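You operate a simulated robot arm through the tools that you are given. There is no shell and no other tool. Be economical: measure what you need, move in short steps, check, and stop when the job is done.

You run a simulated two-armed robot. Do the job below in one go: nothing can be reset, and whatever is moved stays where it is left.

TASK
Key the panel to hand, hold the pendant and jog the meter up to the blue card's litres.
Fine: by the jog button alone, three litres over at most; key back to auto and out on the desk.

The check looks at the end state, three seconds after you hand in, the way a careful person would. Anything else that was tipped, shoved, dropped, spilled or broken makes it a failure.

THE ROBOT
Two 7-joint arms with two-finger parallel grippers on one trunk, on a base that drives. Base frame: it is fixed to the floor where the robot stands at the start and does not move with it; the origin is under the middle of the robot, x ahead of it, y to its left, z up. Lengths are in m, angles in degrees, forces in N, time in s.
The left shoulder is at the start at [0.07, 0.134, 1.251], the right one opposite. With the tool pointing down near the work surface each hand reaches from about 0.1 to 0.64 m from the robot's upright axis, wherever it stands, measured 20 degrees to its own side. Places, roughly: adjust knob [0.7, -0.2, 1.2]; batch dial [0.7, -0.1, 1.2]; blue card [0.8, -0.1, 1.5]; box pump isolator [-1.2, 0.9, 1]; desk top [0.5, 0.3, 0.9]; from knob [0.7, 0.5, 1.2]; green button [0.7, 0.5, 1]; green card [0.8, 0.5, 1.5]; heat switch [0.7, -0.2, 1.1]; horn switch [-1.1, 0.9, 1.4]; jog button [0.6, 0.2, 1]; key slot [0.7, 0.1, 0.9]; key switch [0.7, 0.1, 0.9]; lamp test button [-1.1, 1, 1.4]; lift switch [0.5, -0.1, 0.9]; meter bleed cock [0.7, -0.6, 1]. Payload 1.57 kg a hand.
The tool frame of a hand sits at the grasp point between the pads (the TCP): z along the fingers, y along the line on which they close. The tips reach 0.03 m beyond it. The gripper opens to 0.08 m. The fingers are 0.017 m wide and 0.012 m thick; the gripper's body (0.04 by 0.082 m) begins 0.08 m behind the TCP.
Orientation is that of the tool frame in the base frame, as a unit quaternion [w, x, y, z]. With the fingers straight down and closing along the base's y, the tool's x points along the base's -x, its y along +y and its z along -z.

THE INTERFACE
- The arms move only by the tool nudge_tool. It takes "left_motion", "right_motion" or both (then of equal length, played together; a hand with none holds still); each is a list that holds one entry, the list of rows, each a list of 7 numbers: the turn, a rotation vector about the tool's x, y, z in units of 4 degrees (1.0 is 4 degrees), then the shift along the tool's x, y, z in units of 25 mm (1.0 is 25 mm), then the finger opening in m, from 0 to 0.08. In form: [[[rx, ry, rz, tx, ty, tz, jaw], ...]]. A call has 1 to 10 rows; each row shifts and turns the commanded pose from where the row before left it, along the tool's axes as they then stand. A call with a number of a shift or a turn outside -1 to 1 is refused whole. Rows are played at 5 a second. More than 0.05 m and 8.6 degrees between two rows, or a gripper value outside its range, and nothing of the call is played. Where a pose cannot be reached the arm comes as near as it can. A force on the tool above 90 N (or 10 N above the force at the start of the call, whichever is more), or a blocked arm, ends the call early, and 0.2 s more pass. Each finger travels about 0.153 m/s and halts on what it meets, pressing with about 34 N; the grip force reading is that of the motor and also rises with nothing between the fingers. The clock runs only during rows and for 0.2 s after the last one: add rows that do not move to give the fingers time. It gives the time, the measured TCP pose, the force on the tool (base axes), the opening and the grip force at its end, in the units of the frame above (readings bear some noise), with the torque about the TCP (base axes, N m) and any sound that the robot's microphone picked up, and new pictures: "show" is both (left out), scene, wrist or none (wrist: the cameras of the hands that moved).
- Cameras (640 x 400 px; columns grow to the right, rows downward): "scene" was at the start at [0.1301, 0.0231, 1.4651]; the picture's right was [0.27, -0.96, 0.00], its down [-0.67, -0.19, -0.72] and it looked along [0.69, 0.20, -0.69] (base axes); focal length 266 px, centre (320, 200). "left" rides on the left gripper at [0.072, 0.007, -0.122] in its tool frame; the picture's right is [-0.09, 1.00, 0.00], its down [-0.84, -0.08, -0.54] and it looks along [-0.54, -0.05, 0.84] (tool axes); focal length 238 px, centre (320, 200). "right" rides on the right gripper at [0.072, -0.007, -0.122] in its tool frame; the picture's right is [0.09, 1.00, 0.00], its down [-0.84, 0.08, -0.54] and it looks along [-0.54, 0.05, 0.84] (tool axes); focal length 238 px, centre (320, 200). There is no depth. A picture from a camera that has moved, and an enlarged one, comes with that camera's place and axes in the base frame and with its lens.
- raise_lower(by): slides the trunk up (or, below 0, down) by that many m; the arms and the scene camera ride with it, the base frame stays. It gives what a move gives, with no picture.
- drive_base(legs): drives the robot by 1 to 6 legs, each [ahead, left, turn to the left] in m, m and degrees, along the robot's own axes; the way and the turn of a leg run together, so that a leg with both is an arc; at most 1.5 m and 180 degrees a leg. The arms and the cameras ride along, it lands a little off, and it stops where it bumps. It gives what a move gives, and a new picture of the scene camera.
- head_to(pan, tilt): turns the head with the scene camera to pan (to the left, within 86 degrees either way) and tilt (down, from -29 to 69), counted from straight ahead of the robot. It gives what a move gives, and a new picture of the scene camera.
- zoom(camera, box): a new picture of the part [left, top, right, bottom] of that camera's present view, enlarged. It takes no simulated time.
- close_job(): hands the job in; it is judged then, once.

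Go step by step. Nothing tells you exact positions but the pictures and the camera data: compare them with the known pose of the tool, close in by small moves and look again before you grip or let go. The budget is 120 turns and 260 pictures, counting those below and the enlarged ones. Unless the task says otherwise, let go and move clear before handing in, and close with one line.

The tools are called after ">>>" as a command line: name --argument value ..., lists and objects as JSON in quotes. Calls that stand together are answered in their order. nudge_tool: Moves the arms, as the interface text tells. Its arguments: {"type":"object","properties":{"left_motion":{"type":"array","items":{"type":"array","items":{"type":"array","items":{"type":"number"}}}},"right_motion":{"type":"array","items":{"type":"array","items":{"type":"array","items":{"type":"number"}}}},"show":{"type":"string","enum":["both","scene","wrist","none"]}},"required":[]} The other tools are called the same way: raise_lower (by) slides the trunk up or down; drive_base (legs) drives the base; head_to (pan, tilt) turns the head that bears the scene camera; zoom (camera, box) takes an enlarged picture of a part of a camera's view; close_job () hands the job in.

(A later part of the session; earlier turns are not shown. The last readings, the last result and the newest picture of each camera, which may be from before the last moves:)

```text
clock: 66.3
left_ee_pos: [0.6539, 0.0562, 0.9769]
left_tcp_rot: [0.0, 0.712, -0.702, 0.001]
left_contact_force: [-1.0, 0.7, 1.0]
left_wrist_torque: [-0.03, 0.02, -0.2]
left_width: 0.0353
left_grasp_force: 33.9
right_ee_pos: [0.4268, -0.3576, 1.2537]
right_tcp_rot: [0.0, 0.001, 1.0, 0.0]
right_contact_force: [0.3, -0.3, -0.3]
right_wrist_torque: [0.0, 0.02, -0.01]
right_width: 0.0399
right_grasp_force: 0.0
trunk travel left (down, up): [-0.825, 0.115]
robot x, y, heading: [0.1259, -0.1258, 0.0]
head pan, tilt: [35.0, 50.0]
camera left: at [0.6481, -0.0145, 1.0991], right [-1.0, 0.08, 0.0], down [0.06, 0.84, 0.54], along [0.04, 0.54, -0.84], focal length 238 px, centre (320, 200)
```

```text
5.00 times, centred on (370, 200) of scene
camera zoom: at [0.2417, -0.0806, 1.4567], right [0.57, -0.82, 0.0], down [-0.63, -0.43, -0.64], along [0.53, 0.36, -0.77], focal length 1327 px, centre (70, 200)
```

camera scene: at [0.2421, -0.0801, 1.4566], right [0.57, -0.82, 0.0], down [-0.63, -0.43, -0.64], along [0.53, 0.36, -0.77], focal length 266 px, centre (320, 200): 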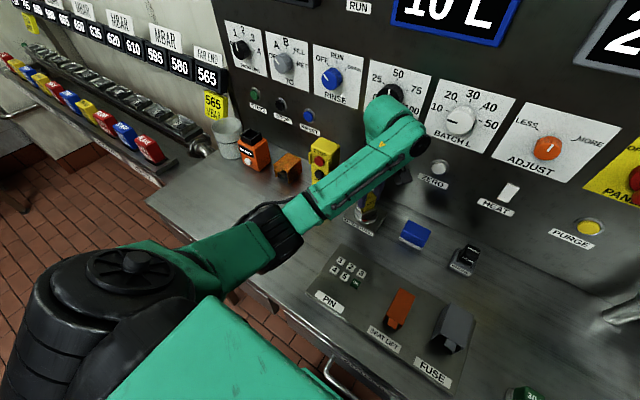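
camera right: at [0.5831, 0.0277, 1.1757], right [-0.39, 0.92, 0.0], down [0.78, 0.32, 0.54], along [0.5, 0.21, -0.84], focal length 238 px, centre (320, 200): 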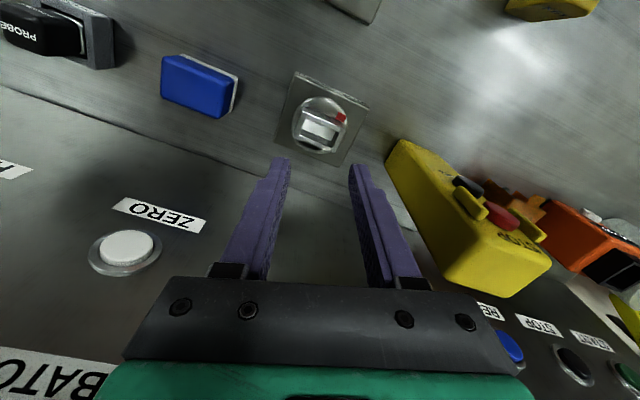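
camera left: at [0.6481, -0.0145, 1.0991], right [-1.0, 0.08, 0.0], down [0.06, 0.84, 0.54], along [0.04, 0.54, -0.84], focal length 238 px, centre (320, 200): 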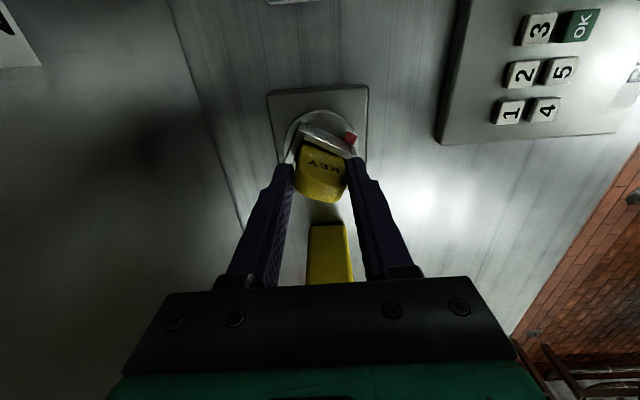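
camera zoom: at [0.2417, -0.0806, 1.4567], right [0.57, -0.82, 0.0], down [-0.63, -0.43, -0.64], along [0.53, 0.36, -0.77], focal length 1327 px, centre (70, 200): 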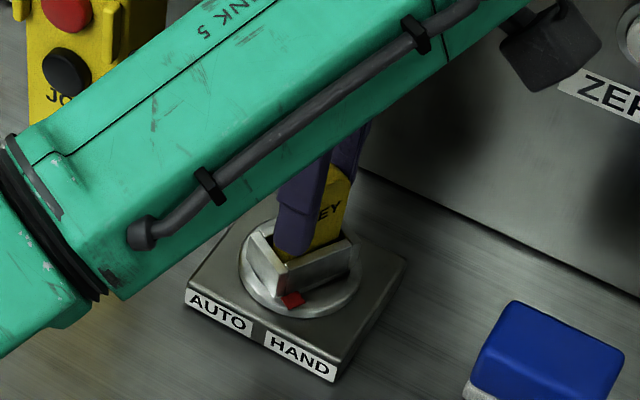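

The barrel stopped around 65° while the tool went on and slipped a little, so HAND is probably that stop. I'll turn back to align with the key and check the panel display.

>>> nudge_tool --left_motion '[[[0, 0, 1, 0, 0, 0, 0.01], [0, 0, 1, 0, 0, 0, 0.01], [0, 0, 1, 0, 0, 0, 0.01], [0, 0, 1, 0, 0, 0, 0.01], [0, 0, 1, 0, 0, 0, 0.01], [0, 0, 0.7, 0, 0, 0, 0.01], [0, 0, 0, 0, 0, 0, 0.01]]]' --show "wrist"

>>> head_to --pan 35 --tilt 25

>>> zoom --camera "left" --box '[240, 60, 400, 210]'

```text
clock: 67.9
left_ee_pos: [0.6545, 0.057, 0.9756]
left_tcp_rot: [0.001, -0.559, 0.829, -0.001]
left_contact_force: [-1.5, -1.9, 2.3]
left_wrist_torque: [-0.1, 0.12, 0.04]
left_width: 0.0352
left_grasp_force: 33.9
right_ee_pos: [0.4268, -0.3576, 1.2528]
right_tcp_rot: [0.001, 0.001, 1.0, 0.0]
right_contact_force: [0.1, 0.3, 0.1]
right_wrist_torque: [0.01, 0.0, -0.03]
right_width: 0.04
right_grasp_force: 0.1
trunk travel left (down, up): [-0.825, 0.115]
robot x, y, heading: [0.1246, -0.125, -0.5]
head pan, tilt: [35.0, 50.0]
camera left: at [0.6201, -0.0067, 1.0987], right [-0.89, 0.46, 0.0], down [0.38, 0.75, 0.54], along [0.25, 0.48, -0.84], focal length 238 px, centre (320, 200)
```

left: 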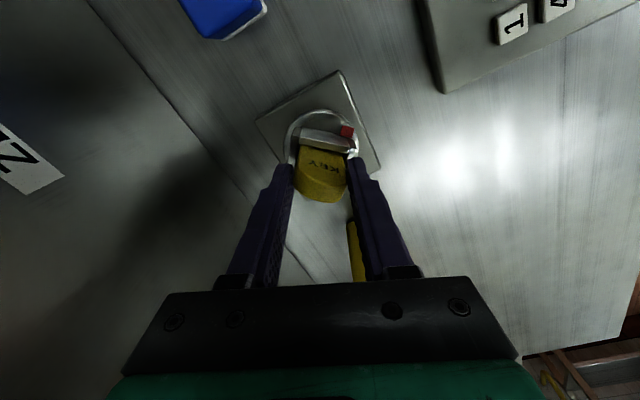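

```text
clock: 68.8
left_ee_pos: [0.6538, 0.0567, 0.9754]
left_tcp_rot: [0.001, -0.56, 0.829, -0.001]
left_contact_force: [-1.7, -2.3, 0.3]
left_wrist_torque: [-0.09, 0.1, 0.03]
left_width: 0.0351
left_grasp_force: 33.7
right_ee_pos: [0.4263, -0.3575, 1.2513]
right_tcp_rot: [0.001, 0.0, 1.0, 0.0]
right_contact_force: [-0.1, -0.1, -0.2]
right_wrist_torque: [-0.03, 0.02, 0.01]
right_width: 0.04
right_grasp_force: 0.0
trunk travel left (down, up): [-0.825, 0.115]
robot x, y, heading: [0.1282, -0.1236, -0.5]
head pan, tilt: [35.0, 25.0]
camera scene: at [0.2537, -0.0729, 1.4941], right [0.57, -0.82, 0.0], down [-0.35, -0.24, -0.91], along [0.75, 0.51, -0.42], focal length 266 px, centre (320, 200)
```

scene: 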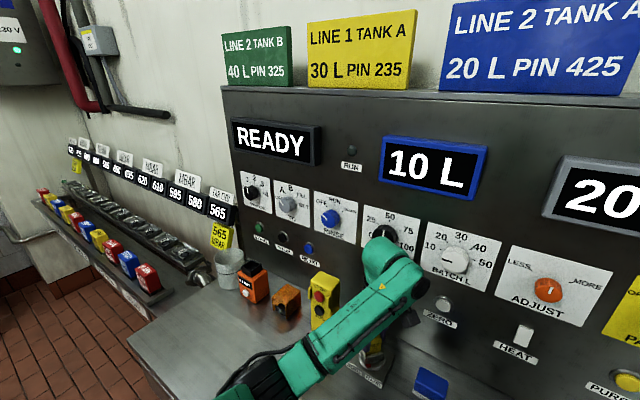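

```text
2.67 times, centred on (320, 135) of left
camera zoom: at [0.6203, -0.0066, 1.0984], right [-0.89, 0.46, 0.0], down [0.38, 0.75, 0.54], along [0.25, 0.48, -0.84], focal length 636 px, centre (320, 373)
```

zoom: 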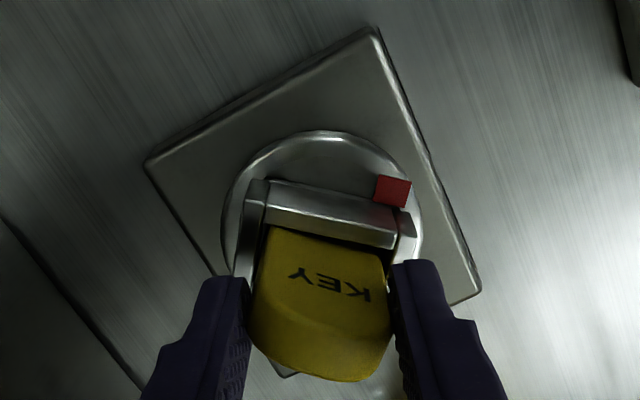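

READY still shows and the key has play in the slot. I'll open slightly, realign the tool to the key, regrip and push it to its stop again.

>>> nudge_tool --left_motion '[[[0, 0, 0, 0, 0, 0, 0.05], [0, 0, 0, 0, 0, 0, 0.05], [0, 0, 0, 0, 0, 0, 0.05]]]' --show "wrist"

>>> head_to --pan 35 --tilt 40

>>> zoom --camera "left" --box '[240, 60, 400, 210]'

>>> zoom --camera "scene" --box '[330, 110, 420, 200]'

```text
clock: 69.6
left_ee_pos: [0.6542, 0.0585, 0.9753]
left_tcp_rot: [0.0, -0.56, 0.829, 0.0]
left_contact_force: [0.2, -0.4, 0.6]
left_wrist_torque: [0.0, 0.0, 0.01]
left_width: 0.0498
left_grasp_force: 0.1
right_ee_pos: [0.4265, -0.3571, 1.2529]
right_tcp_rot: [0.0, 0.001, 1.0, 0.0]
right_contact_force: [-0.4, 0.2, -0.6]
right_wrist_torque: [0.02, 0.0, -0.01]
right_width: 0.0401
right_grasp_force: 0.0
trunk travel left (down, up): [-0.825, 0.115]
robot x, y, heading: [0.1278, -0.1237, -0.4]
head pan, tilt: [35.0, 25.0]
camera left: at [0.6208, -0.0059, 1.0982], right [-0.89, 0.46, 0.0], down [0.38, 0.75, 0.54], along [0.25, 0.48, -0.84], focal length 238 px, centre (320, 200)
```

left: 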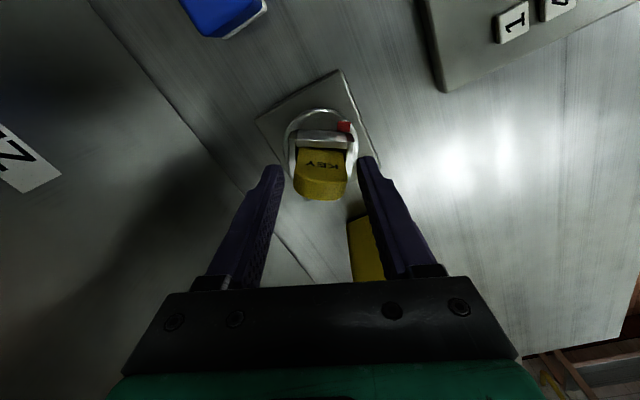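

```text
clock: 70.4
left_ee_pos: [0.6547, 0.0566, 0.9753]
left_tcp_rot: [0.0, -0.559, 0.829, -0.001]
left_contact_force: [-0.3, 0.1, -0.7]
left_wrist_torque: [0.0, 0.0, -0.02]
left_width: 0.0502
left_grasp_force: 0.1
right_ee_pos: [0.4261, -0.3564, 1.2542]
right_tcp_rot: [-0.001, 0.001, 1.0, 0.0]
right_contact_force: [-0.1, -0.2, -0.3]
right_wrist_torque: [-0.02, 0.02, -0.01]
right_width: 0.0401
right_grasp_force: 0.1
trunk travel left (down, up): [-0.825, 0.115]
robot x, y, heading: [0.1246, -0.1251, -0.7]
head pan, tilt: [35.0, 40.0]
camera scene: at [0.2485, -0.0761, 1.4709], right [0.57, -0.82, 0.0], down [-0.53, -0.36, -0.77], along [0.63, 0.43, -0.64], focal length 266 px, centre (320, 200)
```

scene: 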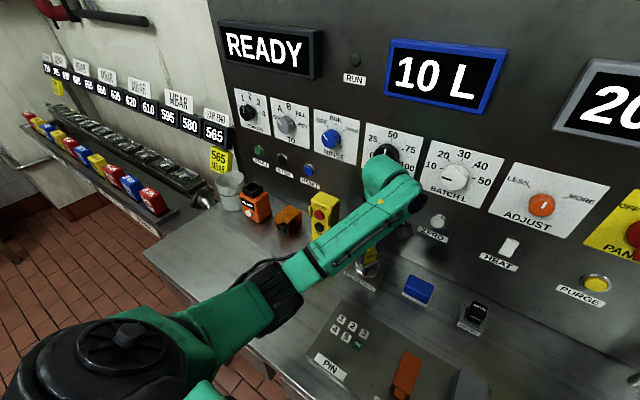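

```text
2.67 times, centred on (320, 135) of left
camera zoom: at [0.6207, -0.006, 1.0983], right [-0.89, 0.46, 0.0], down [0.38, 0.75, 0.54], along [0.25, 0.48, -0.84], focal length 636 px, centre (320, 373)
```

zoom: 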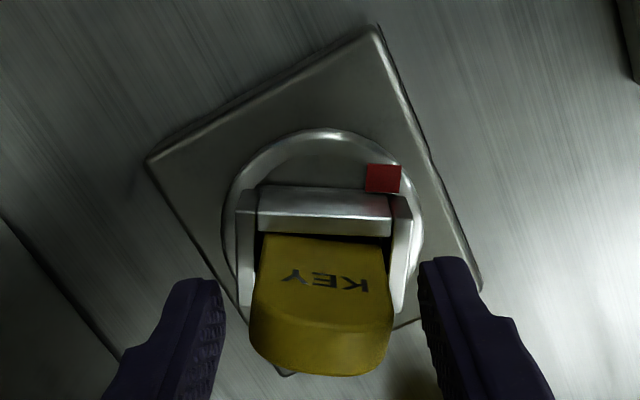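

```text
4.44 times, centred on (375, 155) of scene
camera zoom: at [0.2485, -0.0761, 1.4709], right [0.57, -0.82, 0.0], down [-0.53, -0.36, -0.77], along [0.63, 0.43, -0.64], focal length 1180 px, centre (76, 400)
```

zoom: 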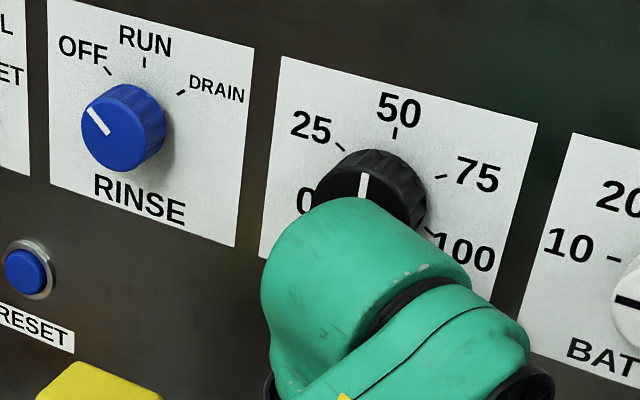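

On release the barrel settled at about 61° — a detent, likely HAND. I'll lift the hand clear and look at the switch and display.

>>> nudge_tool --left_motion '[[[0, 0, 0, 0, 0, -0.4, 0.055], [0, 0, 0, 0, 0, -0.8, 0.055], [0, 0, 0, 0, 0, -1, 0.055], [0, 0, 0, 0, 0, -1, 0.055], [0, 0, 0, 0, 0, -0.5, 0.055], [0, 0, 0, 0.4, 0.9, 0, 0.055], [0, 0, 0, 0.4, 0.9, 0, 0.055], [0, 0, 0, 0.4, 0.9, 0, 0.055], [0, 0, 0, 0.4, 0.9, 0, 0.055], [0, 0, 0, 0.4, 0.9, 0, 0.055]]]' --show "scene"

>>> zoom --camera "scene" --box '[310, 170, 430, 290]'

>>> zoom --camera "left" --box '[160, 40, 480, 240]'

```text
clock: 72.6
left_ee_pos: [0.5293, 0.0521, 1.0679]
left_tcp_rot: [0.001, -0.56, 0.828, 0.0]
left_contact_force: [-0.6, -0.2, 0.2]
left_wrist_torque: [-0.02, 0.01, 0.0]
left_width: 0.0548
left_grasp_force: 0.0
right_ee_pos: [0.426, -0.3579, 1.2542]
right_tcp_rot: [0.001, 0.0, 1.0, 0.0]
right_contact_force: [0.4, 0.1, -1.1]
right_wrist_torque: [-0.05, 0.0, -0.04]
right_width: 0.0398
right_grasp_force: 0.1
trunk travel left (down, up): [-0.825, 0.115]
robot x, y, heading: [0.1296, -0.1238, -0.4]
head pan, tilt: [35.0, 40.0]
camera scene: at [0.2471, -0.0757, 1.4709], right [0.57, -0.82, 0.0], down [-0.53, -0.36, -0.77], along [0.63, 0.43, -0.64], focal length 266 px, centre (320, 200)
```

scene: 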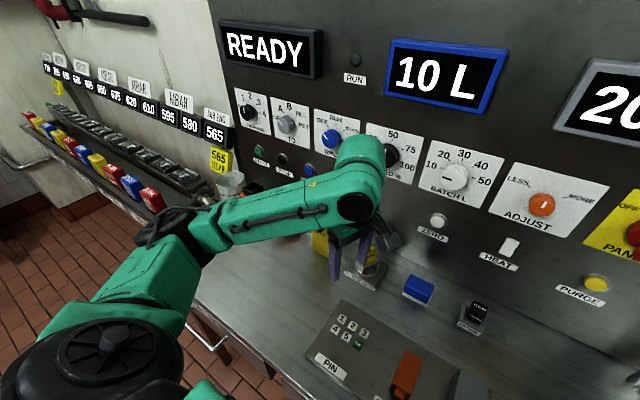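

```text
3.33 times, centred on (370, 230) of scene
camera zoom: at [0.2471, -0.0757, 1.4709], right [0.57, -0.82, 0.0], down [-0.53, -0.36, -0.77], along [0.63, 0.43, -0.64], focal length 885 px, centre (153, 100)
```

zoom: 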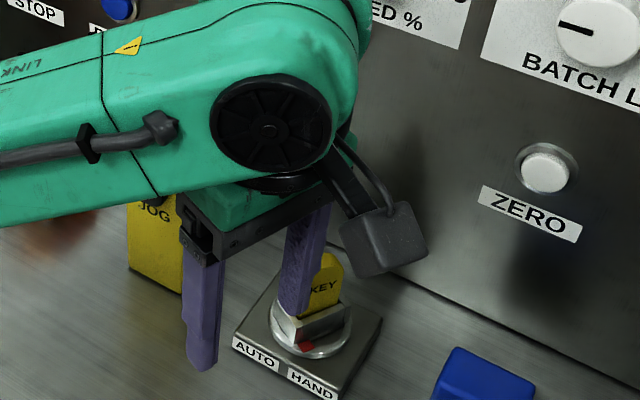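

```text
2.00 times, centred on (320, 140) of left
camera zoom: at [0.4964, -0.0113, 1.1899], right [-0.89, 0.46, 0.0], down [0.38, 0.75, 0.54], along [0.25, 0.48, -0.84], focal length 477 px, centre (320, 320)
```

zoom: 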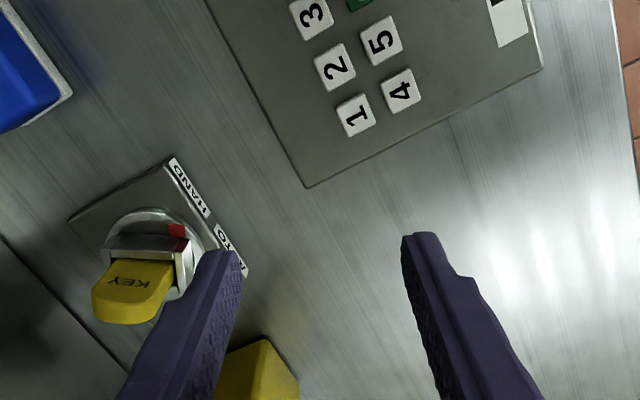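

The key points to HAND and stands seated in the slot. Now I'll raise the left hand, square it, and reposition the base so both hands reach the pendant.

>>> nudge_tool --left_motion '[[[0, 0, 0.5, 0, 0, -1, 0.08], [0, 0, 1, 0, 0, -1, 0.08], [0, 0, 1, 0, 0, -1, 0.08], [0, 0, 1, 0, 0, -1, 0.08], [0, 0, 1, 0, 0, -1, 0.08], [0, 0, 1, 0, 0, -1, 0.08], [0, 0, 1, 0, 0, 0, 0.08], [0, 0, 1, 0, 0, 0, 0.08], [0, 0, 1, 0, 0, 0, 0.08], [0, 0, 1, 0, 0, 0, 0.08]]]' --show "none"

>>> nudge_tool --left_motion '[[[0, 0, 1, 0.5, 0, 0, 0.08], [0, 0, 1, 0.5, 0, 0, 0.08], [0, 0, 1, 0.5, 0, 0, 0.08], [0, 0, 1, 0.5, 0, 0, 0.08], [0, 0, 1, 0.5, 0, 0, 0.08], [0, 0, 1, 0.5, 0, 0, 0.08], [0, 0, 1, 0.5, 0, 0, 0.08], [0, 0, 0.5, 0.5, 0, 0, 0.08]]]' --show "none"

>>> drive_base --legs '[[0, 0.175, 0]]'

>>> head_to --pan 0 --tilt 40

```text
clock: 74.8
left_ee_pos: [0.53, 0.0536, 1.2172]
left_tcp_rot: [0.001, -0.259, 0.966, 0.0]
left_contact_force: [0.3, -0.6, 0.0]
left_wrist_torque: [0.01, 0.01, 0.01]
left_width: 0.08
left_grasp_force: 0.0
right_ee_pos: [0.4264, -0.3555, 1.2529]
right_tcp_rot: [0.0, 0.001, 1.0, 0.0]
right_contact_force: [0.2, 0.4, -0.1]
right_wrist_torque: [-0.01, -0.01, -0.03]
right_width: 0.0398
right_grasp_force: 0.0
trunk travel left (down, up): [-0.825, 0.115]
robot x, y, heading: [0.1246, -0.1233, -0.3]
head pan, tilt: [35.0, 40.0]
```

```text
clock: 76.6
left_ee_pos: [0.436, 0.0267, 1.2185]
left_tcp_rot: [0.001, 0.0, 1.0, 0.001]
left_contact_force: [0.1, -0.3, 0.4]
left_wrist_torque: [0.0, 0.01, 0.0]
left_width: 0.0802
left_grasp_force: 0.2
right_ee_pos: [0.4256, -0.3561, 1.2535]
right_tcp_rot: [0.001, 0.001, 1.0, 0.0]
right_contact_force: [-0.6, 0.8, 0.8]
right_wrist_torque: [-0.01, -0.02, 0.0]
right_width: 0.0401
right_grasp_force: 0.0
trunk travel left (down, up): [-0.825, 0.115]
robot x, y, heading: [0.1288, -0.126, -0.4]
head pan, tilt: [35.0, 40.0]
```

```text
clock: 78.0
left_ee_pos: [0.4373, 0.1936, 1.2192]
left_tcp_rot: [0.0, -0.002, 1.0, 0.002]
left_contact_force: [-0.3, -0.3, 1.2]
left_wrist_torque: [0.09, -0.03, 0.0]
left_width: 0.0797
left_grasp_force: 0.0
right_ee_pos: [0.4284, -0.1898, 1.2532]
right_tcp_rot: [0.001, -0.001, 1.0, 0.002]
right_contact_force: [-0.1, -0.2, 0.0]
right_wrist_torque: [0.03, -0.04, -0.02]
right_width: 0.04
right_grasp_force: 0.0
trunk travel left (down, up): [-0.825, 0.115]
robot x, y, heading: [0.1315, 0.0483, -0.3]
head pan, tilt: [35.0, 40.0]
camera scene: at [0.2492, 0.09, 1.471], right [0.57, -0.82, 0.0], down [-0.53, -0.36, -0.77], along [0.63, 0.44, -0.64], focal length 266 px, centre (320, 200)
```

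scene: 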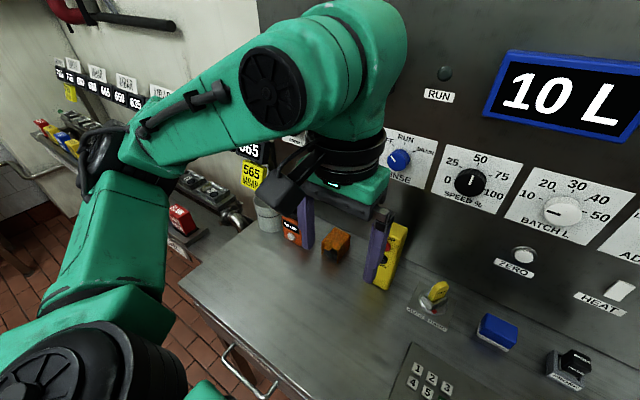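

```text
clock: 79.1
left_ee_pos: [0.437, 0.197, 1.2179]
left_tcp_rot: [0.001, -0.002, 1.0, 0.0]
left_contact_force: [0.7, -0.2, -0.1]
left_wrist_torque: [0.0, -0.01, 0.02]
left_width: 0.0799
left_grasp_force: 0.0
right_ee_pos: [0.4284, -0.1857, 1.253]
right_tcp_rot: [-0.001, 0.0, 1.0, 0.0]
right_contact_force: [0.9, -0.2, 0.4]
right_wrist_torque: [-0.01, -0.01, -0.02]
right_width: 0.0399
right_grasp_force: 0.0
trunk travel left (down, up): [-0.825, 0.115]
robot x, y, heading: [0.1309, 0.0449, -0.1]
head pan, tilt: [0.0, 40.0]
camera scene: at [0.2643, 0.0455, 1.4708], right [0.0, -1.0, 0.0], down [-0.64, 0.0, -0.77], along [0.77, 0.0, -0.64], focal length 266 px, centre (320, 200)
```

scene: 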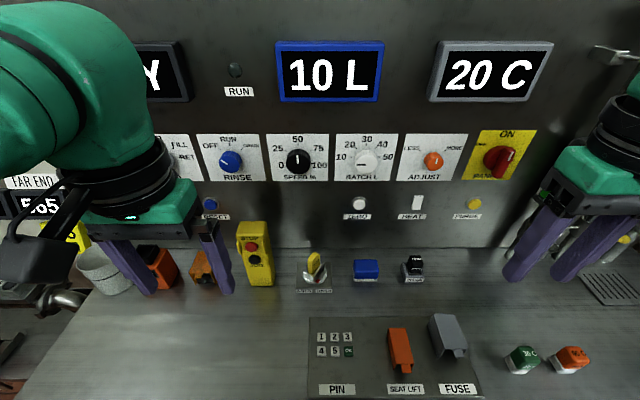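

>>> zoom --camera "scene" --box '[220, 210, 340, 300]'

>>> zoom --camera "left" --box '[220, 150, 420, 290]'

```text
4.44 times, centred on (280, 255) of scene
camera zoom: at [0.2643, 0.0455, 1.4708], right [0.0, -1.0, 0.0], down [-0.64, 0.0, -0.77], along [0.77, 0.0, -0.64], focal length 1180 px, centre (498, -44)
```

zoom: 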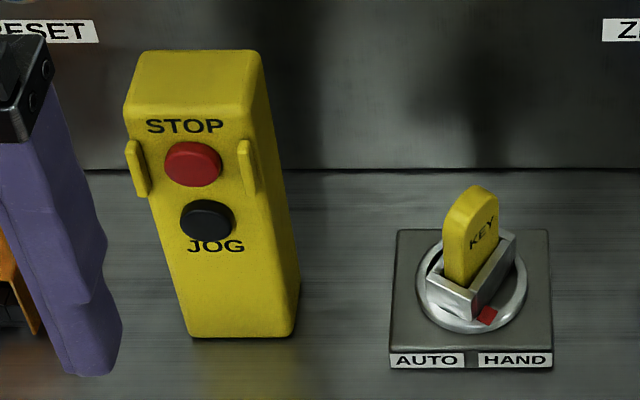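

```text
2.86 times, centred on (320, 220) of left
camera zoom: at [0.3635, 0.2039, 1.3403], right [0.09, 1.0, 0.0], down [0.84, -0.07, 0.54], along [0.54, -0.05, -0.84], focal length 681 px, centre (320, 143)
```

zoom: 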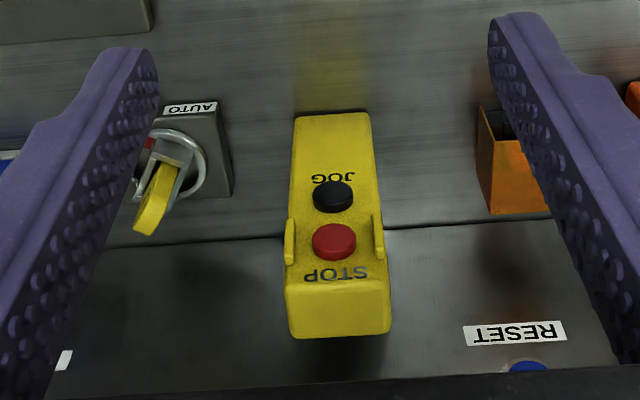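

Pendant measured: front face x≈0.634, y 0.162–0.217 (centre 0.190), top z≈1.07; side grips at z≈1.03; JOG at (0.625, 0.192, 0.988). I'll bring the left hand above it.

>>> nudge_tool --left_motion '[[[0, 0, 0, -0.9, 0, 0, 0.08], [0, 0, 0, -0.9, -0.05, 0, 0.08], [0, 0, 0, -0.9, -0.05, 0, 0.08], [0, 0, 0, -0.9, -0.05, 0, 0.08], [0, 0, 0, -0.9, -0.05, 0.2, 0.08], [0, 0, 0, -0.9, -0.05, 0.3, 0.08], [0, 0, 0, -0.9, 0, 0.5, 0.08], [0, 0, 0, -0.9, 0, 0.6, 0.08], [0, 0, 0, -0.7, 0, 0.7, 0.08], [0, 0, 0, 0, 0, 0, 0.08]]]' --show "both"

>>> zoom --camera "left" --box '[200, 100, 440, 290]'

```text
clock: 81.3
left_ee_pos: [0.635, 0.1919, 1.1607]
left_tcp_rot: [0.001, -0.002, 1.0, 0.0]
left_contact_force: [0.1, -0.2, 0.5]
left_wrist_torque: [0.05, 0.01, -0.02]
left_width: 0.08
left_grasp_force: 0.1
right_ee_pos: [0.4275, -0.1858, 1.2531]
right_tcp_rot: [0.001, 0.0, 1.0, 0.0]
right_contact_force: [0.1, -0.8, -0.5]
right_wrist_torque: [0.03, -0.03, 0.01]
right_width: 0.0399
right_grasp_force: 0.1
trunk travel left (down, up): [-0.825, 0.115]
robot x, y, heading: [0.1269, 0.0421, -0.1]
head pan, tilt: [0.0, 40.0]
camera scene: at [0.2639, 0.0454, 1.4709], right [0.0, -1.0, 0.0], down [-0.64, 0.0, -0.77], along [0.77, 0.0, -0.64], focal length 266 px, centre (320, 200)
camera left: at [0.5615, 0.1991, 1.2836], right [0.09, 1.0, 0.0], down [0.84, -0.07, 0.54], along [0.54, -0.05, -0.84], focal length 238 px, centre (320, 200)
```

scene: 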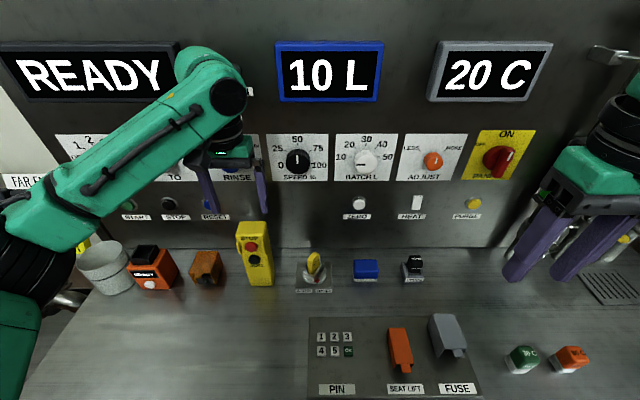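
left: 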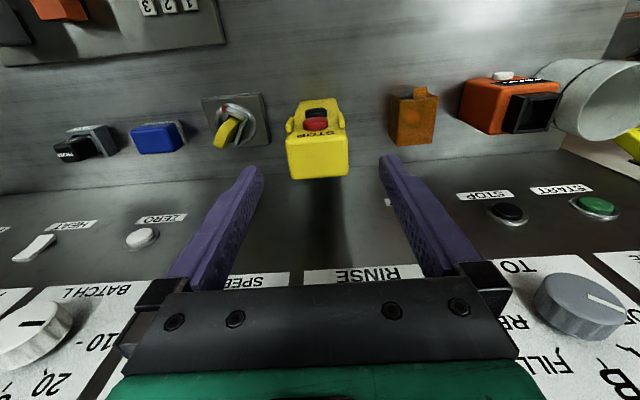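

```text
2.11 times, centred on (320, 195) of left
camera zoom: at [0.5615, 0.1991, 1.2836], right [0.09, 1.0, 0.0], down [0.84, -0.07, 0.54], along [0.54, -0.05, -0.84], focal length 502 px, centre (320, 210)
```

zoom: 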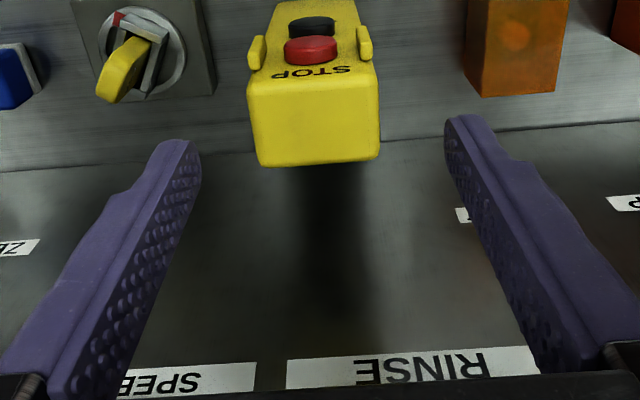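

Lined up; small correction (x −4 mm, y −3 mm), then descend to z≈1.03.

>>> nudge_tool --left_motion '[[[0, 0, 0, 0.16, -0.12, 0, 0.08], [0, 0, 0, 0, 0, 0.8, 0.08], [0, 0, 0, 0, 0, 0.8, 0.08], [0, 0, 0, 0, 0, 0.8, 0.08], [0, 0, 0, 0, 0, 0.8, 0.08], [0, 0, 0, 0, 0, 0.8, 0.08], [0, 0, 0, 0, 0, 0.6, 0.08], [0, 0, 0, 0, 0, 0.6, 0.08], [0, 0, 0, 0, 0, 0, 0.08]]]' --show "both"

>>> zoom --camera "scene" --box '[200, 190, 310, 300]'

>>> zoom --camera "left" --box '[200, 100, 440, 290]'

```text
clock: 83.3
left_ee_pos: [0.6308, 0.1884, 1.0307]
left_tcp_rot: [0.001, -0.002, 1.0, 0.0]
left_contact_force: [-0.6, 0.4, 0.3]
left_wrist_torque: [0.0, 0.02, 0.03]
left_width: 0.0799
left_grasp_force: 0.0
right_ee_pos: [0.4275, -0.1856, 1.2537]
right_tcp_rot: [-0.001, 0.0, 1.0, 0.0]
right_contact_force: [-0.2, 0.7, 1.4]
right_wrist_torque: [0.0, -0.02, -0.03]
right_width: 0.0401
right_grasp_force: 0.1
trunk travel left (down, up): [-0.825, 0.115]
robot x, y, heading: [0.1291, 0.0466, -0.2]
head pan, tilt: [0.0, 40.0]
camera scene: at [0.2644, 0.0453, 1.4708], right [0.0, -1.0, 0.0], down [-0.64, 0.0, -0.77], along [0.77, 0.0, -0.64], focal length 266 px, centre (320, 200)
camera left: at [0.5581, 0.1953, 1.1533], right [0.09, 1.0, 0.0], down [0.84, -0.07, 0.54], along [0.54, -0.05, -0.84], focal length 238 px, centre (320, 200)
```

scene: 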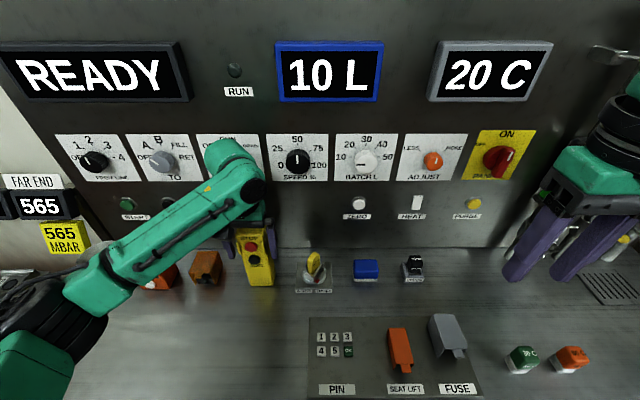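
left: 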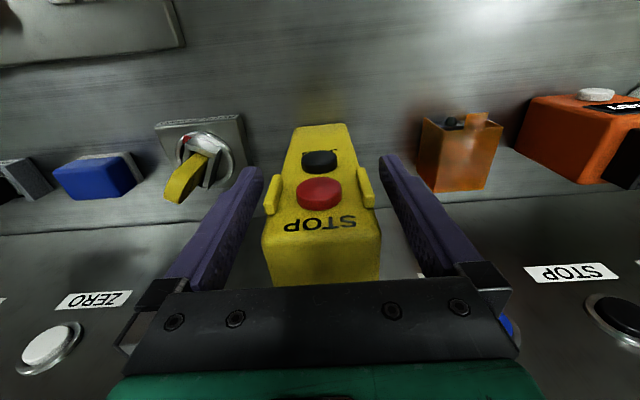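

```text
3.64 times, centred on (255, 245) of scene
camera zoom: at [0.2644, 0.0453, 1.4708], right [0.0, -1.0, 0.0], down [-0.64, 0.0, -0.77], along [0.77, 0.0, -0.64], focal length 965 px, centre (556, 36)
```

zoom: 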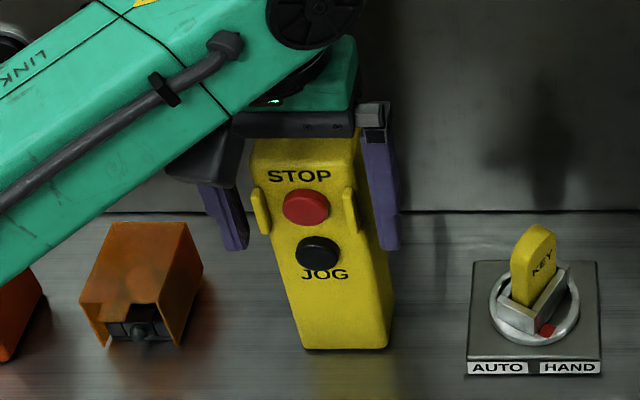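

```text
2.11 times, centred on (320, 195) of left
camera zoom: at [0.5581, 0.1953, 1.1533], right [0.09, 1.0, 0.0], down [0.84, -0.07, 0.54], along [0.54, -0.05, -0.84], focal length 502 px, centre (320, 210)
```

zoom: 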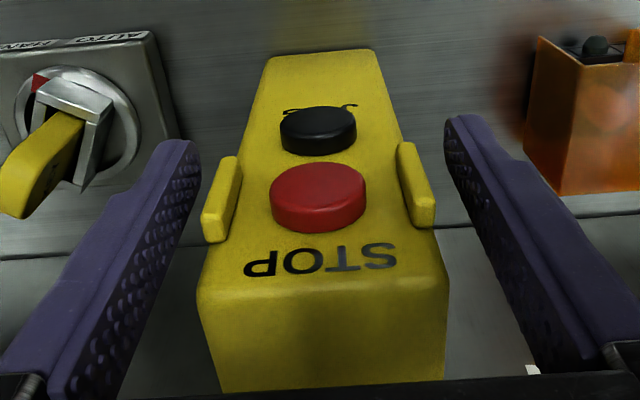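

The grips sit right between the pads and centred. Closing gradually on them.

>>> nudge_tool --left_motion '[[[0, 0, 0, 0, 0, 0, 0.072], [0, 0, 0, 0, 0, 0, 0.067], [0, 0, 0, 0, 0, 0, 0.063], [0, 0, 0, 0, 0, 0, 0.058], [0, 0, 0, 0, 0, 0, 0.05], [0, 0, 0, 0, 0, 0, 0.05]]]' --show "wrist"

>>> zoom --camera "scene" --box '[0, 20, 400, 300]'

```text
clock: 84.7
left_ee_pos: [0.631, 0.1875, 1.0312]
left_tcp_rot: [0.001, -0.001, 1.0, 0.001]
left_contact_force: [-0.1, -0.5, 0.3]
left_wrist_torque: [-0.07, -0.01, -0.05]
left_width: 0.06
left_grasp_force: 34.2
right_ee_pos: [0.4293, -0.1871, 1.2534]
right_tcp_rot: [0.0, 0.0, 1.0, 0.0]
right_contact_force: [0.1, 0.5, 0.1]
right_wrist_torque: [-0.02, 0.02, -0.04]
right_width: 0.0399
right_grasp_force: 0.0
trunk travel left (down, up): [-0.825, 0.115]
robot x, y, heading: [0.1301, 0.0431, -0.2]
head pan, tilt: [0.0, 40.0]
camera left: at [0.5582, 0.1951, 1.1535], right [0.09, 1.0, 0.0], down [0.84, -0.07, 0.54], along [0.54, -0.05, -0.84], focal length 238 px, centre (320, 200)
```

left: 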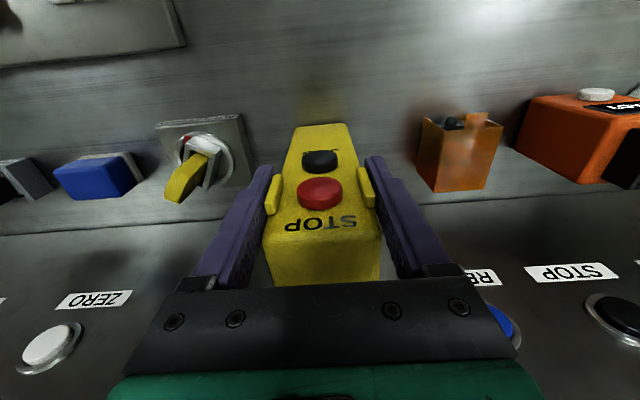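

```text
1.43 times, centred on (200, 160) of scene
camera zoom: at [0.2644, 0.0449, 1.4708], right [0.0, -1.0, 0.0], down [-0.64, 0.0, -0.77], along [0.77, 0.0, -0.64], focal length 379 px, centre (491, 257)
```

zoom: 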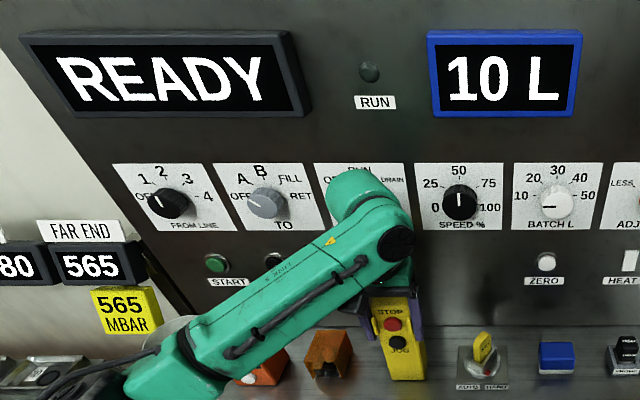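

The pendant grips are squeezed (60 mm, 34 N). Now I'll close and pitch the right hand forward in free space for pressing JOG.

>>> nudge_tool --right_motion '[[[0, -1, 0, 0, 0, 0, 0.0], [0, -1, 0, 0, 0, 0, 0.0], [0, -1, 0, 0, 0, 0, 0.0], [0, -1, 0, 0, 0, 0, 0.0], [0, -1, 0, 0, 0, 0, 0.0], [0, -1, 0, 0, 0, 0, 0.0], [0, -1, 0, 0, 0, 0, 0.0], [0, -1, 0, 0, 0, 0, 0.0], [0, -1, 0, 0, 0, 0, 0.0], [0, -1, 0, 0, 0, 0, 0.0]]]' --show "none"

>>> nudge_tool --right_motion '[[[0, -1, 0, 0, 0, 0, 0.0], [0, -1, 0, 0, 0, 0, 0.0], [0, -1, 0, 0, 0, 0, 0.0], [0, -1, 0, 0, 0, 0, 0.0], [0, -1, 0, 0, 0, 0, 0.0], [-0.866, 0, -0.5, 0, 0, 0, 0.0], [-0.866, 0, -0.5, 0, 0, 0, 0.0], [-0.866, 0, -0.5, 0, 0, 0, 0.0], [-0.866, 0, -0.5, 0, 0, 0, 0.0], [-0.866, 0, -0.5, 0, 0, 0, 0.0]]]' --show "both"

```text
clock: 86.9
left_ee_pos: [0.6304, 0.1879, 1.0315]
left_tcp_rot: [0.001, -0.002, 1.0, 0.0]
left_contact_force: [-0.9, -0.9, 0.0]
left_wrist_torque: [-0.1, 0.01, -0.01]
left_width: 0.0599
left_grasp_force: 33.9
right_ee_pos: [0.4292, -0.1856, 1.253]
right_tcp_rot: [0.344, -0.001, 0.939, 0.001]
right_contact_force: [-0.5, -0.6, 0.1]
right_wrist_torque: [-0.01, -0.03, -0.01]
right_width: 0.0
right_grasp_force: 21.4
trunk travel left (down, up): [-0.825, 0.115]
robot x, y, heading: [0.1299, 0.0464, -0.0]
head pan, tilt: [0.0, 40.0]
```

```text
clock: 89.1
left_ee_pos: [0.6306, 0.1878, 1.0313]
left_tcp_rot: [0.001, -0.002, 1.0, 0.0]
left_contact_force: [-1.2, 0.5, -0.3]
left_wrist_torque: [0.0, 0.05, 0.02]
left_width: 0.0597
left_grasp_force: 33.5
right_ee_pos: [0.4445, -0.2028, 1.2884]
right_tcp_rot: [0.471, -0.144, 0.865, 0.093]
right_contact_force: [0.2, 0.1, 0.3]
right_wrist_torque: [0.04, -0.01, -0.01]
right_width: 0.0003
right_grasp_force: 21.5
right hand out of reach, approached as far as the arm can: row 2, 3, 4, 5
trunk travel left (down, up): [-0.825, 0.115]
robot x, y, heading: [0.1243, 0.0478, -0.4]
head pan, tilt: [0.0, 40.0]
camera scene: at [0.2643, 0.0453, 1.4708], right [0.0, -1.0, 0.0], down [-0.64, 0.0, -0.77], along [0.77, 0.0, -0.64], focal length 266 px, centre (320, 200)
camera right: at [0.3132, -0.2569, 1.2917], right [-0.38, 0.92, -0.05], down [-0.02, 0.05, 1.0], along [0.92, 0.38, 0.0], focal length 238 px, centre (320, 200)
```

scene: 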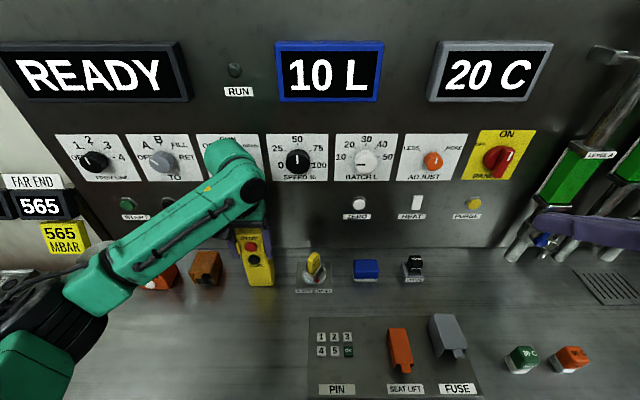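
right: 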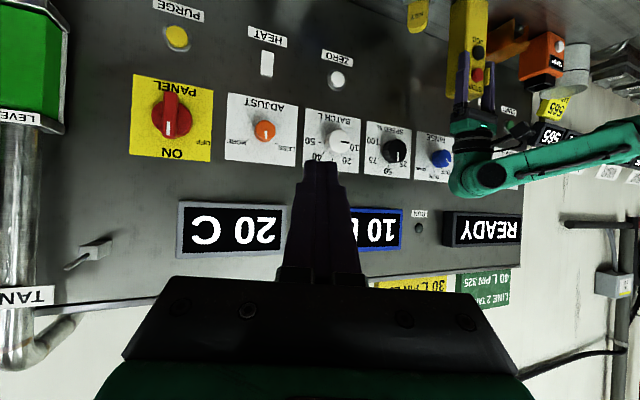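

The right hand points forward, 32° down and 20° to the left. I'll lower it in front of the desk, well clear, then move to the pendant from the right.

>>> nudge_tool --right_motion '[[[0, 0, 0, 0.883, 0.119, 0.778, 0.0], [0, 0, 0, 0.883, 0.119, 0.778, 0.0], [0, 0, 0, 0.883, 0.119, 0.778, 0.0], [0, 0, 0, 0.883, 0.119, 0.778, 0.0], [0, 0, 0, 0.883, 0.119, 0.778, 0.0], [0, 0, 0, 0.883, 0.119, 0.778, 0.0], [0, 0, 0, 0.883, 0.119, 0.778, 0.0], [0, 0, 0, 0.883, 0.119, 0.778, 0.0], [0, 0, 0, 0.883, 0.119, 0.778, 0.0], [0, 0, 0, 0.883, 0.119, 0.778, 0.0]]]' --show "both"

```text
clock: 91.3
left_ee_pos: [0.6316, 0.1883, 1.0309]
left_tcp_rot: [0.001, -0.002, 1.0, 0.0]
left_contact_force: [1.5, -0.9, 1.1]
left_wrist_torque: [-0.07, -0.2, 0.01]
left_width: 0.0597
left_grasp_force: 33.9
right_ee_pos: [0.4491, -0.1948, 1.2481]
right_tcp_rot: [0.472, -0.143, 0.865, 0.092]
right_contact_force: [-0.6, 0.1, -0.3]
right_wrist_torque: [-0.02, -0.04, -0.02]
right_width: 0.0
right_grasp_force: 21.1
right hand out of reach, approached as far as the arm can: row 2, 3, 4, 5, 6, 7, 8, 9, 10
trunk travel left (down, up): [-0.825, 0.115]
robot x, y, heading: [0.1311, 0.0477, -0.2]
head pan, tilt: [0.0, 40.0]
camera scene: at [0.2646, 0.0451, 1.4708], right [0.0, -1.0, 0.0], down [-0.64, 0.0, -0.77], along [0.77, 0.0, -0.64], focal length 266 px, centre (320, 200)
camera right: at [0.3178, -0.2498, 1.2529], right [-0.38, 0.92, -0.05], down [-0.02, 0.05, 1.0], along [0.92, 0.38, 0.0], focal length 238 px, centre (320, 200)
```

scene: 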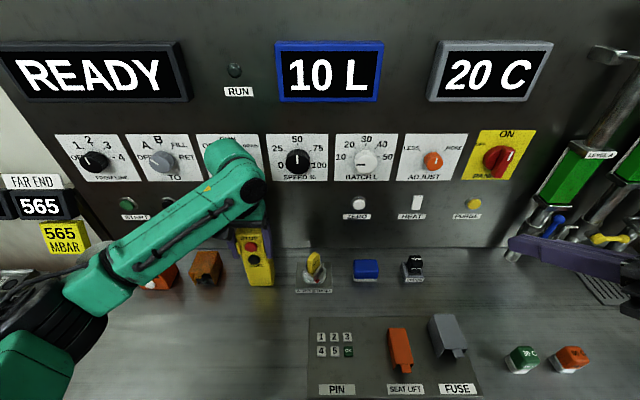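
right: 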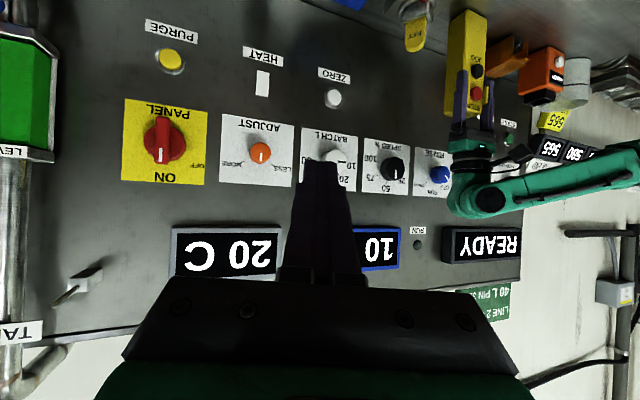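

>>> nudge_tool --right_motion '[[[0, 0, 0, -0.171, 0.9, 0.722, 0.0], [0, 0, 0, -0.171, 0.9, 0.722, 0.0], [0, 0, 0, -0.171, 0.9, 0.722, 0.0], [0, 0, 0, -0.171, 0.9, 0.722, 0.0], [0, 0, 0, -0.171, 0.9, 0.722, 0.0], [0, 0, 0, -0.171, 0.9, 0.722, 0.0], [0, 0, 0, -0.171, 0.9, 0.722, 0.0], [0, 0, 0, 0, 0, 0, 0.0]]]' --show "scene"

```text
clock: 93.1
left_ee_pos: [0.6317, 0.1869, 1.0312]
left_tcp_rot: [0.001, -0.002, 1.0, 0.0]
left_contact_force: [1.4, -1.1, 0.6]
left_wrist_torque: [-0.09, -0.24, 0.04]
left_width: 0.0595
left_grasp_force: 34.1
right_ee_pos: [0.4487, -0.1955, 1.2489]
right_tcp_rot: [0.472, -0.142, 0.865, 0.092]
right_contact_force: [0.2, -0.5, 0.2]
right_wrist_torque: [-0.01, -0.02, 0.01]
right_width: 0.0
right_grasp_force: 21.5
right hand out of reach, approached as far as the arm can: row 1, 2, 3, 4, 5, 6, 7
trunk travel left (down, up): [-0.825, 0.115]
robot x, y, heading: [0.1287, 0.0451, -0.2]
head pan, tilt: [0.0, 40.0]
camera scene: at [0.2645, 0.0451, 1.4708], right [0.0, -1.0, 0.0], down [-0.64, 0.0, -0.77], along [0.77, 0.0, -0.64], focal length 266 px, centre (320, 200)
```

scene: 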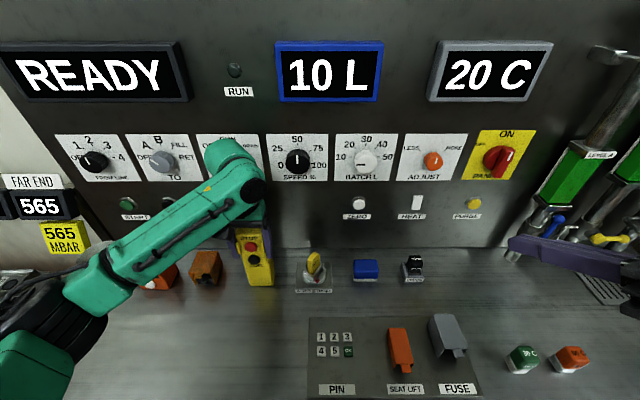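

The wrist is at a limit in this pose, so I'll pitch back a bit, get to the lower area first, and then pitch up there.

>>> nudge_tool --right_motion '[[[0, 1, 0, 0, 0, 0, 0.0], [0, 1, 0, 0, 0, 0, 0.0], [0, 1, 0, 0, 0, 0, 0.0], [0, 1, 0, 0, 0, 0, 0.0], [0, 1, 0, 0, 0, 0, 0.0], [0, 0, 0, 0, 0, 0, 0.0]]]' --show "none"

>>> nudge_tool --right_motion '[[[0, 0, 0, 0.3, 0.3, 0.9, 0.0], [0, 0, 0, 0.3, 0.3, 0.9, 0.0], [0, 0, 0, 0.3, 0.3, 0.9, 0.0], [0, 0, 0, 0.3, 0.3, 0.9, 0.0], [0, 0, 0, 0.3, 0.3, 0.9, 0.0]]]' --show "scene"

```text
clock: 94.5
left_ee_pos: [0.6311, 0.1878, 1.0311]
left_tcp_rot: [0.001, -0.001, 1.0, 0.0]
left_contact_force: [-0.1, -0.2, 0.4]
left_wrist_torque: [-0.1, -0.1, 0.0]
left_width: 0.0597
left_grasp_force: 34.1
right_ee_pos: [0.4485, -0.194, 1.2486]
right_tcp_rot: [0.314, -0.156, 0.934, 0.066]
right_contact_force: [0.2, -0.8, 0.0]
right_wrist_torque: [0.01, 0.01, -0.01]
right_width: 0.0
right_grasp_force: 21.1
trunk travel left (down, up): [-0.825, 0.115]
robot x, y, heading: [0.1262, 0.0452, -0.2]
head pan, tilt: [0.0, 40.0]
```

```text
clock: 95.7
left_ee_pos: [0.6306, 0.1883, 1.031]
left_tcp_rot: [0.001, -0.002, 1.0, -0.001]
left_contact_force: [0.1, 0.0, -0.1]
left_wrist_torque: [0.0, -0.04, -0.05]
left_width: 0.0597
left_grasp_force: 33.9
right_ee_pos: [0.4757, -0.144, 1.1393]
right_tcp_rot: [0.313, -0.157, 0.934, 0.066]
right_contact_force: [0.2, 0.0, -0.8]
right_wrist_torque: [0.02, -0.04, 0.01]
right_width: 0.0
right_grasp_force: 21.6
right hand out of reach, approached as far as the arm can: row 5
trunk travel left (down, up): [-0.825, 0.115]
robot x, y, heading: [0.1266, 0.044, -0.2]
head pan, tilt: [0.0, 40.0]
camera scene: at [0.2645, 0.0453, 1.4709], right [0.0, -1.0, 0.0], down [-0.64, 0.0, -0.77], along [0.77, 0.0, -0.64], focal length 266 px, centre (320, 200)
```

scene: 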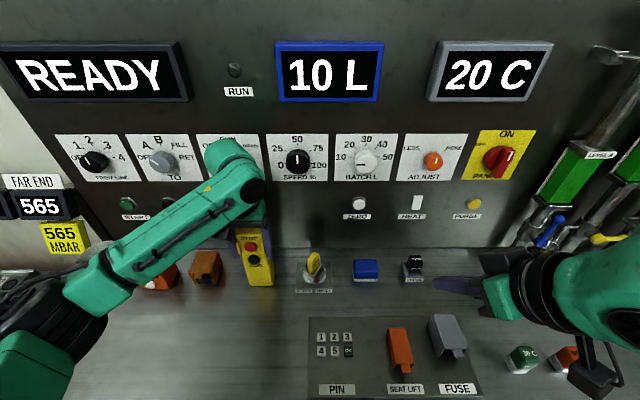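

Pitching forward is limited at this height. Instead I'll use the right hand tilted sideways (fingers pointing left-down, about 60°), pressing JOG with the closed fingertips from the right. First back to tool-down, then roll.

>>> nudge_tool --right_motion '[[[0.605, -0.025, 0.794, 0, 0, -0.5, 0.0], [0.605, -0.025, 0.794, 0, 0, -0.5, 0.0], [0.605, -0.025, 0.794, 0, 0, -0.5, 0.0], [0.605, -0.025, 0.794, 0, 0, -0.5, 0.0], [0.605, -0.025, 0.794, 0, 0, 0, 0.0], [0, 1, 0, 0, 0, 0, 0.0], [0, 1, 0, 0, 0, 0, 0.0], [0, 1, 0, 0, 0, 0, 0.0], [0, 1, 0, 0, 0, 0, 0.0], [0, 1, 0, 0, 0, 0, 0.0]]]' --show "none"

>>> nudge_tool --right_motion '[[[0, 1, 0, 0, 0, 0, 0.0], [0, 1, 0, 0, 0, 0, 0.0], [0, 1, 0, 0, 0, 0, 0.0], [0, 1, 0, 0, 0, 0, 0.0], [-1, 0, 0, 0, 0, 0, 0.0], [-1, 0, 0, 0, 0, 0, 0.0], [-1, 0, 0, 0, 0, 0, 0.0], [-1, 0, 0, 0, 0, 0, 0.0], [-1, 0, 0, 0, 0, 0, 0.0], [-1, 0, 0, 0, 0, 0, 0.0]]]' --show "none"

>>> nudge_tool --right_motion '[[[-1, 0, 0, 0, 0, 0, 0.0], [-1, 0, 0, 0, 0, 0, 0.0], [-1, 0, 0, 0, 0, 0, 0.0], [-1, 0, 0, 0, 0, 0, 0.0], [-1, 0, 0, 0, 0, 0, 0.0], [-1, 0, 0, 0, 0, 0, 0.0], [-1, 0, 0, 0, 0, 0, 0.0], [-1, 0, 0, 0, 0, 0, 0.0], [-1, 0, 0, 0, 0, 0, 0.0], [0, 0, 0, 0, 0, 0, 0.0]]]' --show "scene"

```text
clock: 97.9
left_ee_pos: [0.6305, 0.189, 1.0314]
left_tcp_rot: [0.001, -0.001, 1.0, 0.0]
left_contact_force: [0.5, 0.4, -0.2]
left_wrist_torque: [0.02, -0.01, 0.03]
left_width: 0.0599
left_grasp_force: 33.9
right_ee_pos: [0.4629, -0.1565, 1.1868]
right_tcp_rot: [0.15, 0.006, 0.989, 0.012]
right_contact_force: [0.1, -0.3, 0.1]
right_wrist_torque: [0.02, 0.02, 0.0]
right_width: 0.0001
right_grasp_force: 21.4
right hand out of reach, approached as far as the arm can: row 1, 2, 3, 5
trunk travel left (down, up): [-0.825, 0.115]
robot x, y, heading: [0.1296, 0.0454, -0.3]
head pan, tilt: [0.0, 40.0]
```

```text
clock: 100.1
left_ee_pos: [0.6312, 0.1889, 1.0314]
left_tcp_rot: [0.001, -0.001, 1.0, 0.0]
left_contact_force: [-1.3, 0.4, 0.3]
left_wrist_torque: [-0.02, -0.1, 0.02]
left_width: 0.0597
left_grasp_force: 34.0
right_ee_pos: [0.4625, -0.1553, 1.1884]
right_tcp_rot: [0.014, 0.001, 0.975, 0.221]
right_contact_force: [0.6, 0.1, 0.6]
right_wrist_torque: [0.0, -0.01, 0.0]
right_width: 0.0
right_grasp_force: 21.2
trunk travel left (down, up): [-0.825, 0.115]
robot x, y, heading: [0.1316, 0.0435, -0.5]
head pan, tilt: [0.0, 40.0]
```

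```text
clock: 102.3
left_ee_pos: [0.6313, 0.1885, 1.0319]
left_tcp_rot: [0.001, -0.001, 1.0, 0.0]
left_contact_force: [-1.6, -0.9, -0.3]
left_wrist_torque: [-0.06, 0.06, 0.0]
left_width: 0.06
left_grasp_force: 34.3
right_ee_pos: [0.4617, -0.1585, 1.1887]
right_tcp_rot: [0.017, 0.004, 0.876, 0.482]
right_contact_force: [-0.2, 0.2, 0.1]
right_wrist_torque: [0.04, 0.07, -0.04]
right_width: 0.0
right_grasp_force: 21.4
right hand out of reach, approached as far as the arm can: row 9
trunk travel left (down, up): [-0.825, 0.115]
robot x, y, heading: [0.1293, 0.0471, -0.5]
head pan, tilt: [0.0, 40.0]
camera scene: at [0.2643, 0.0452, 1.4708], right [0.0, -1.0, 0.0], down [-0.64, 0.0, -0.77], along [0.77, 0.0, -0.64], focal length 266 px, centre (320, 200)
```

scene: 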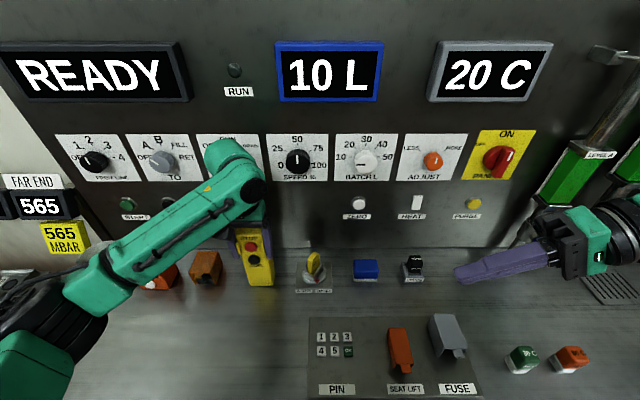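

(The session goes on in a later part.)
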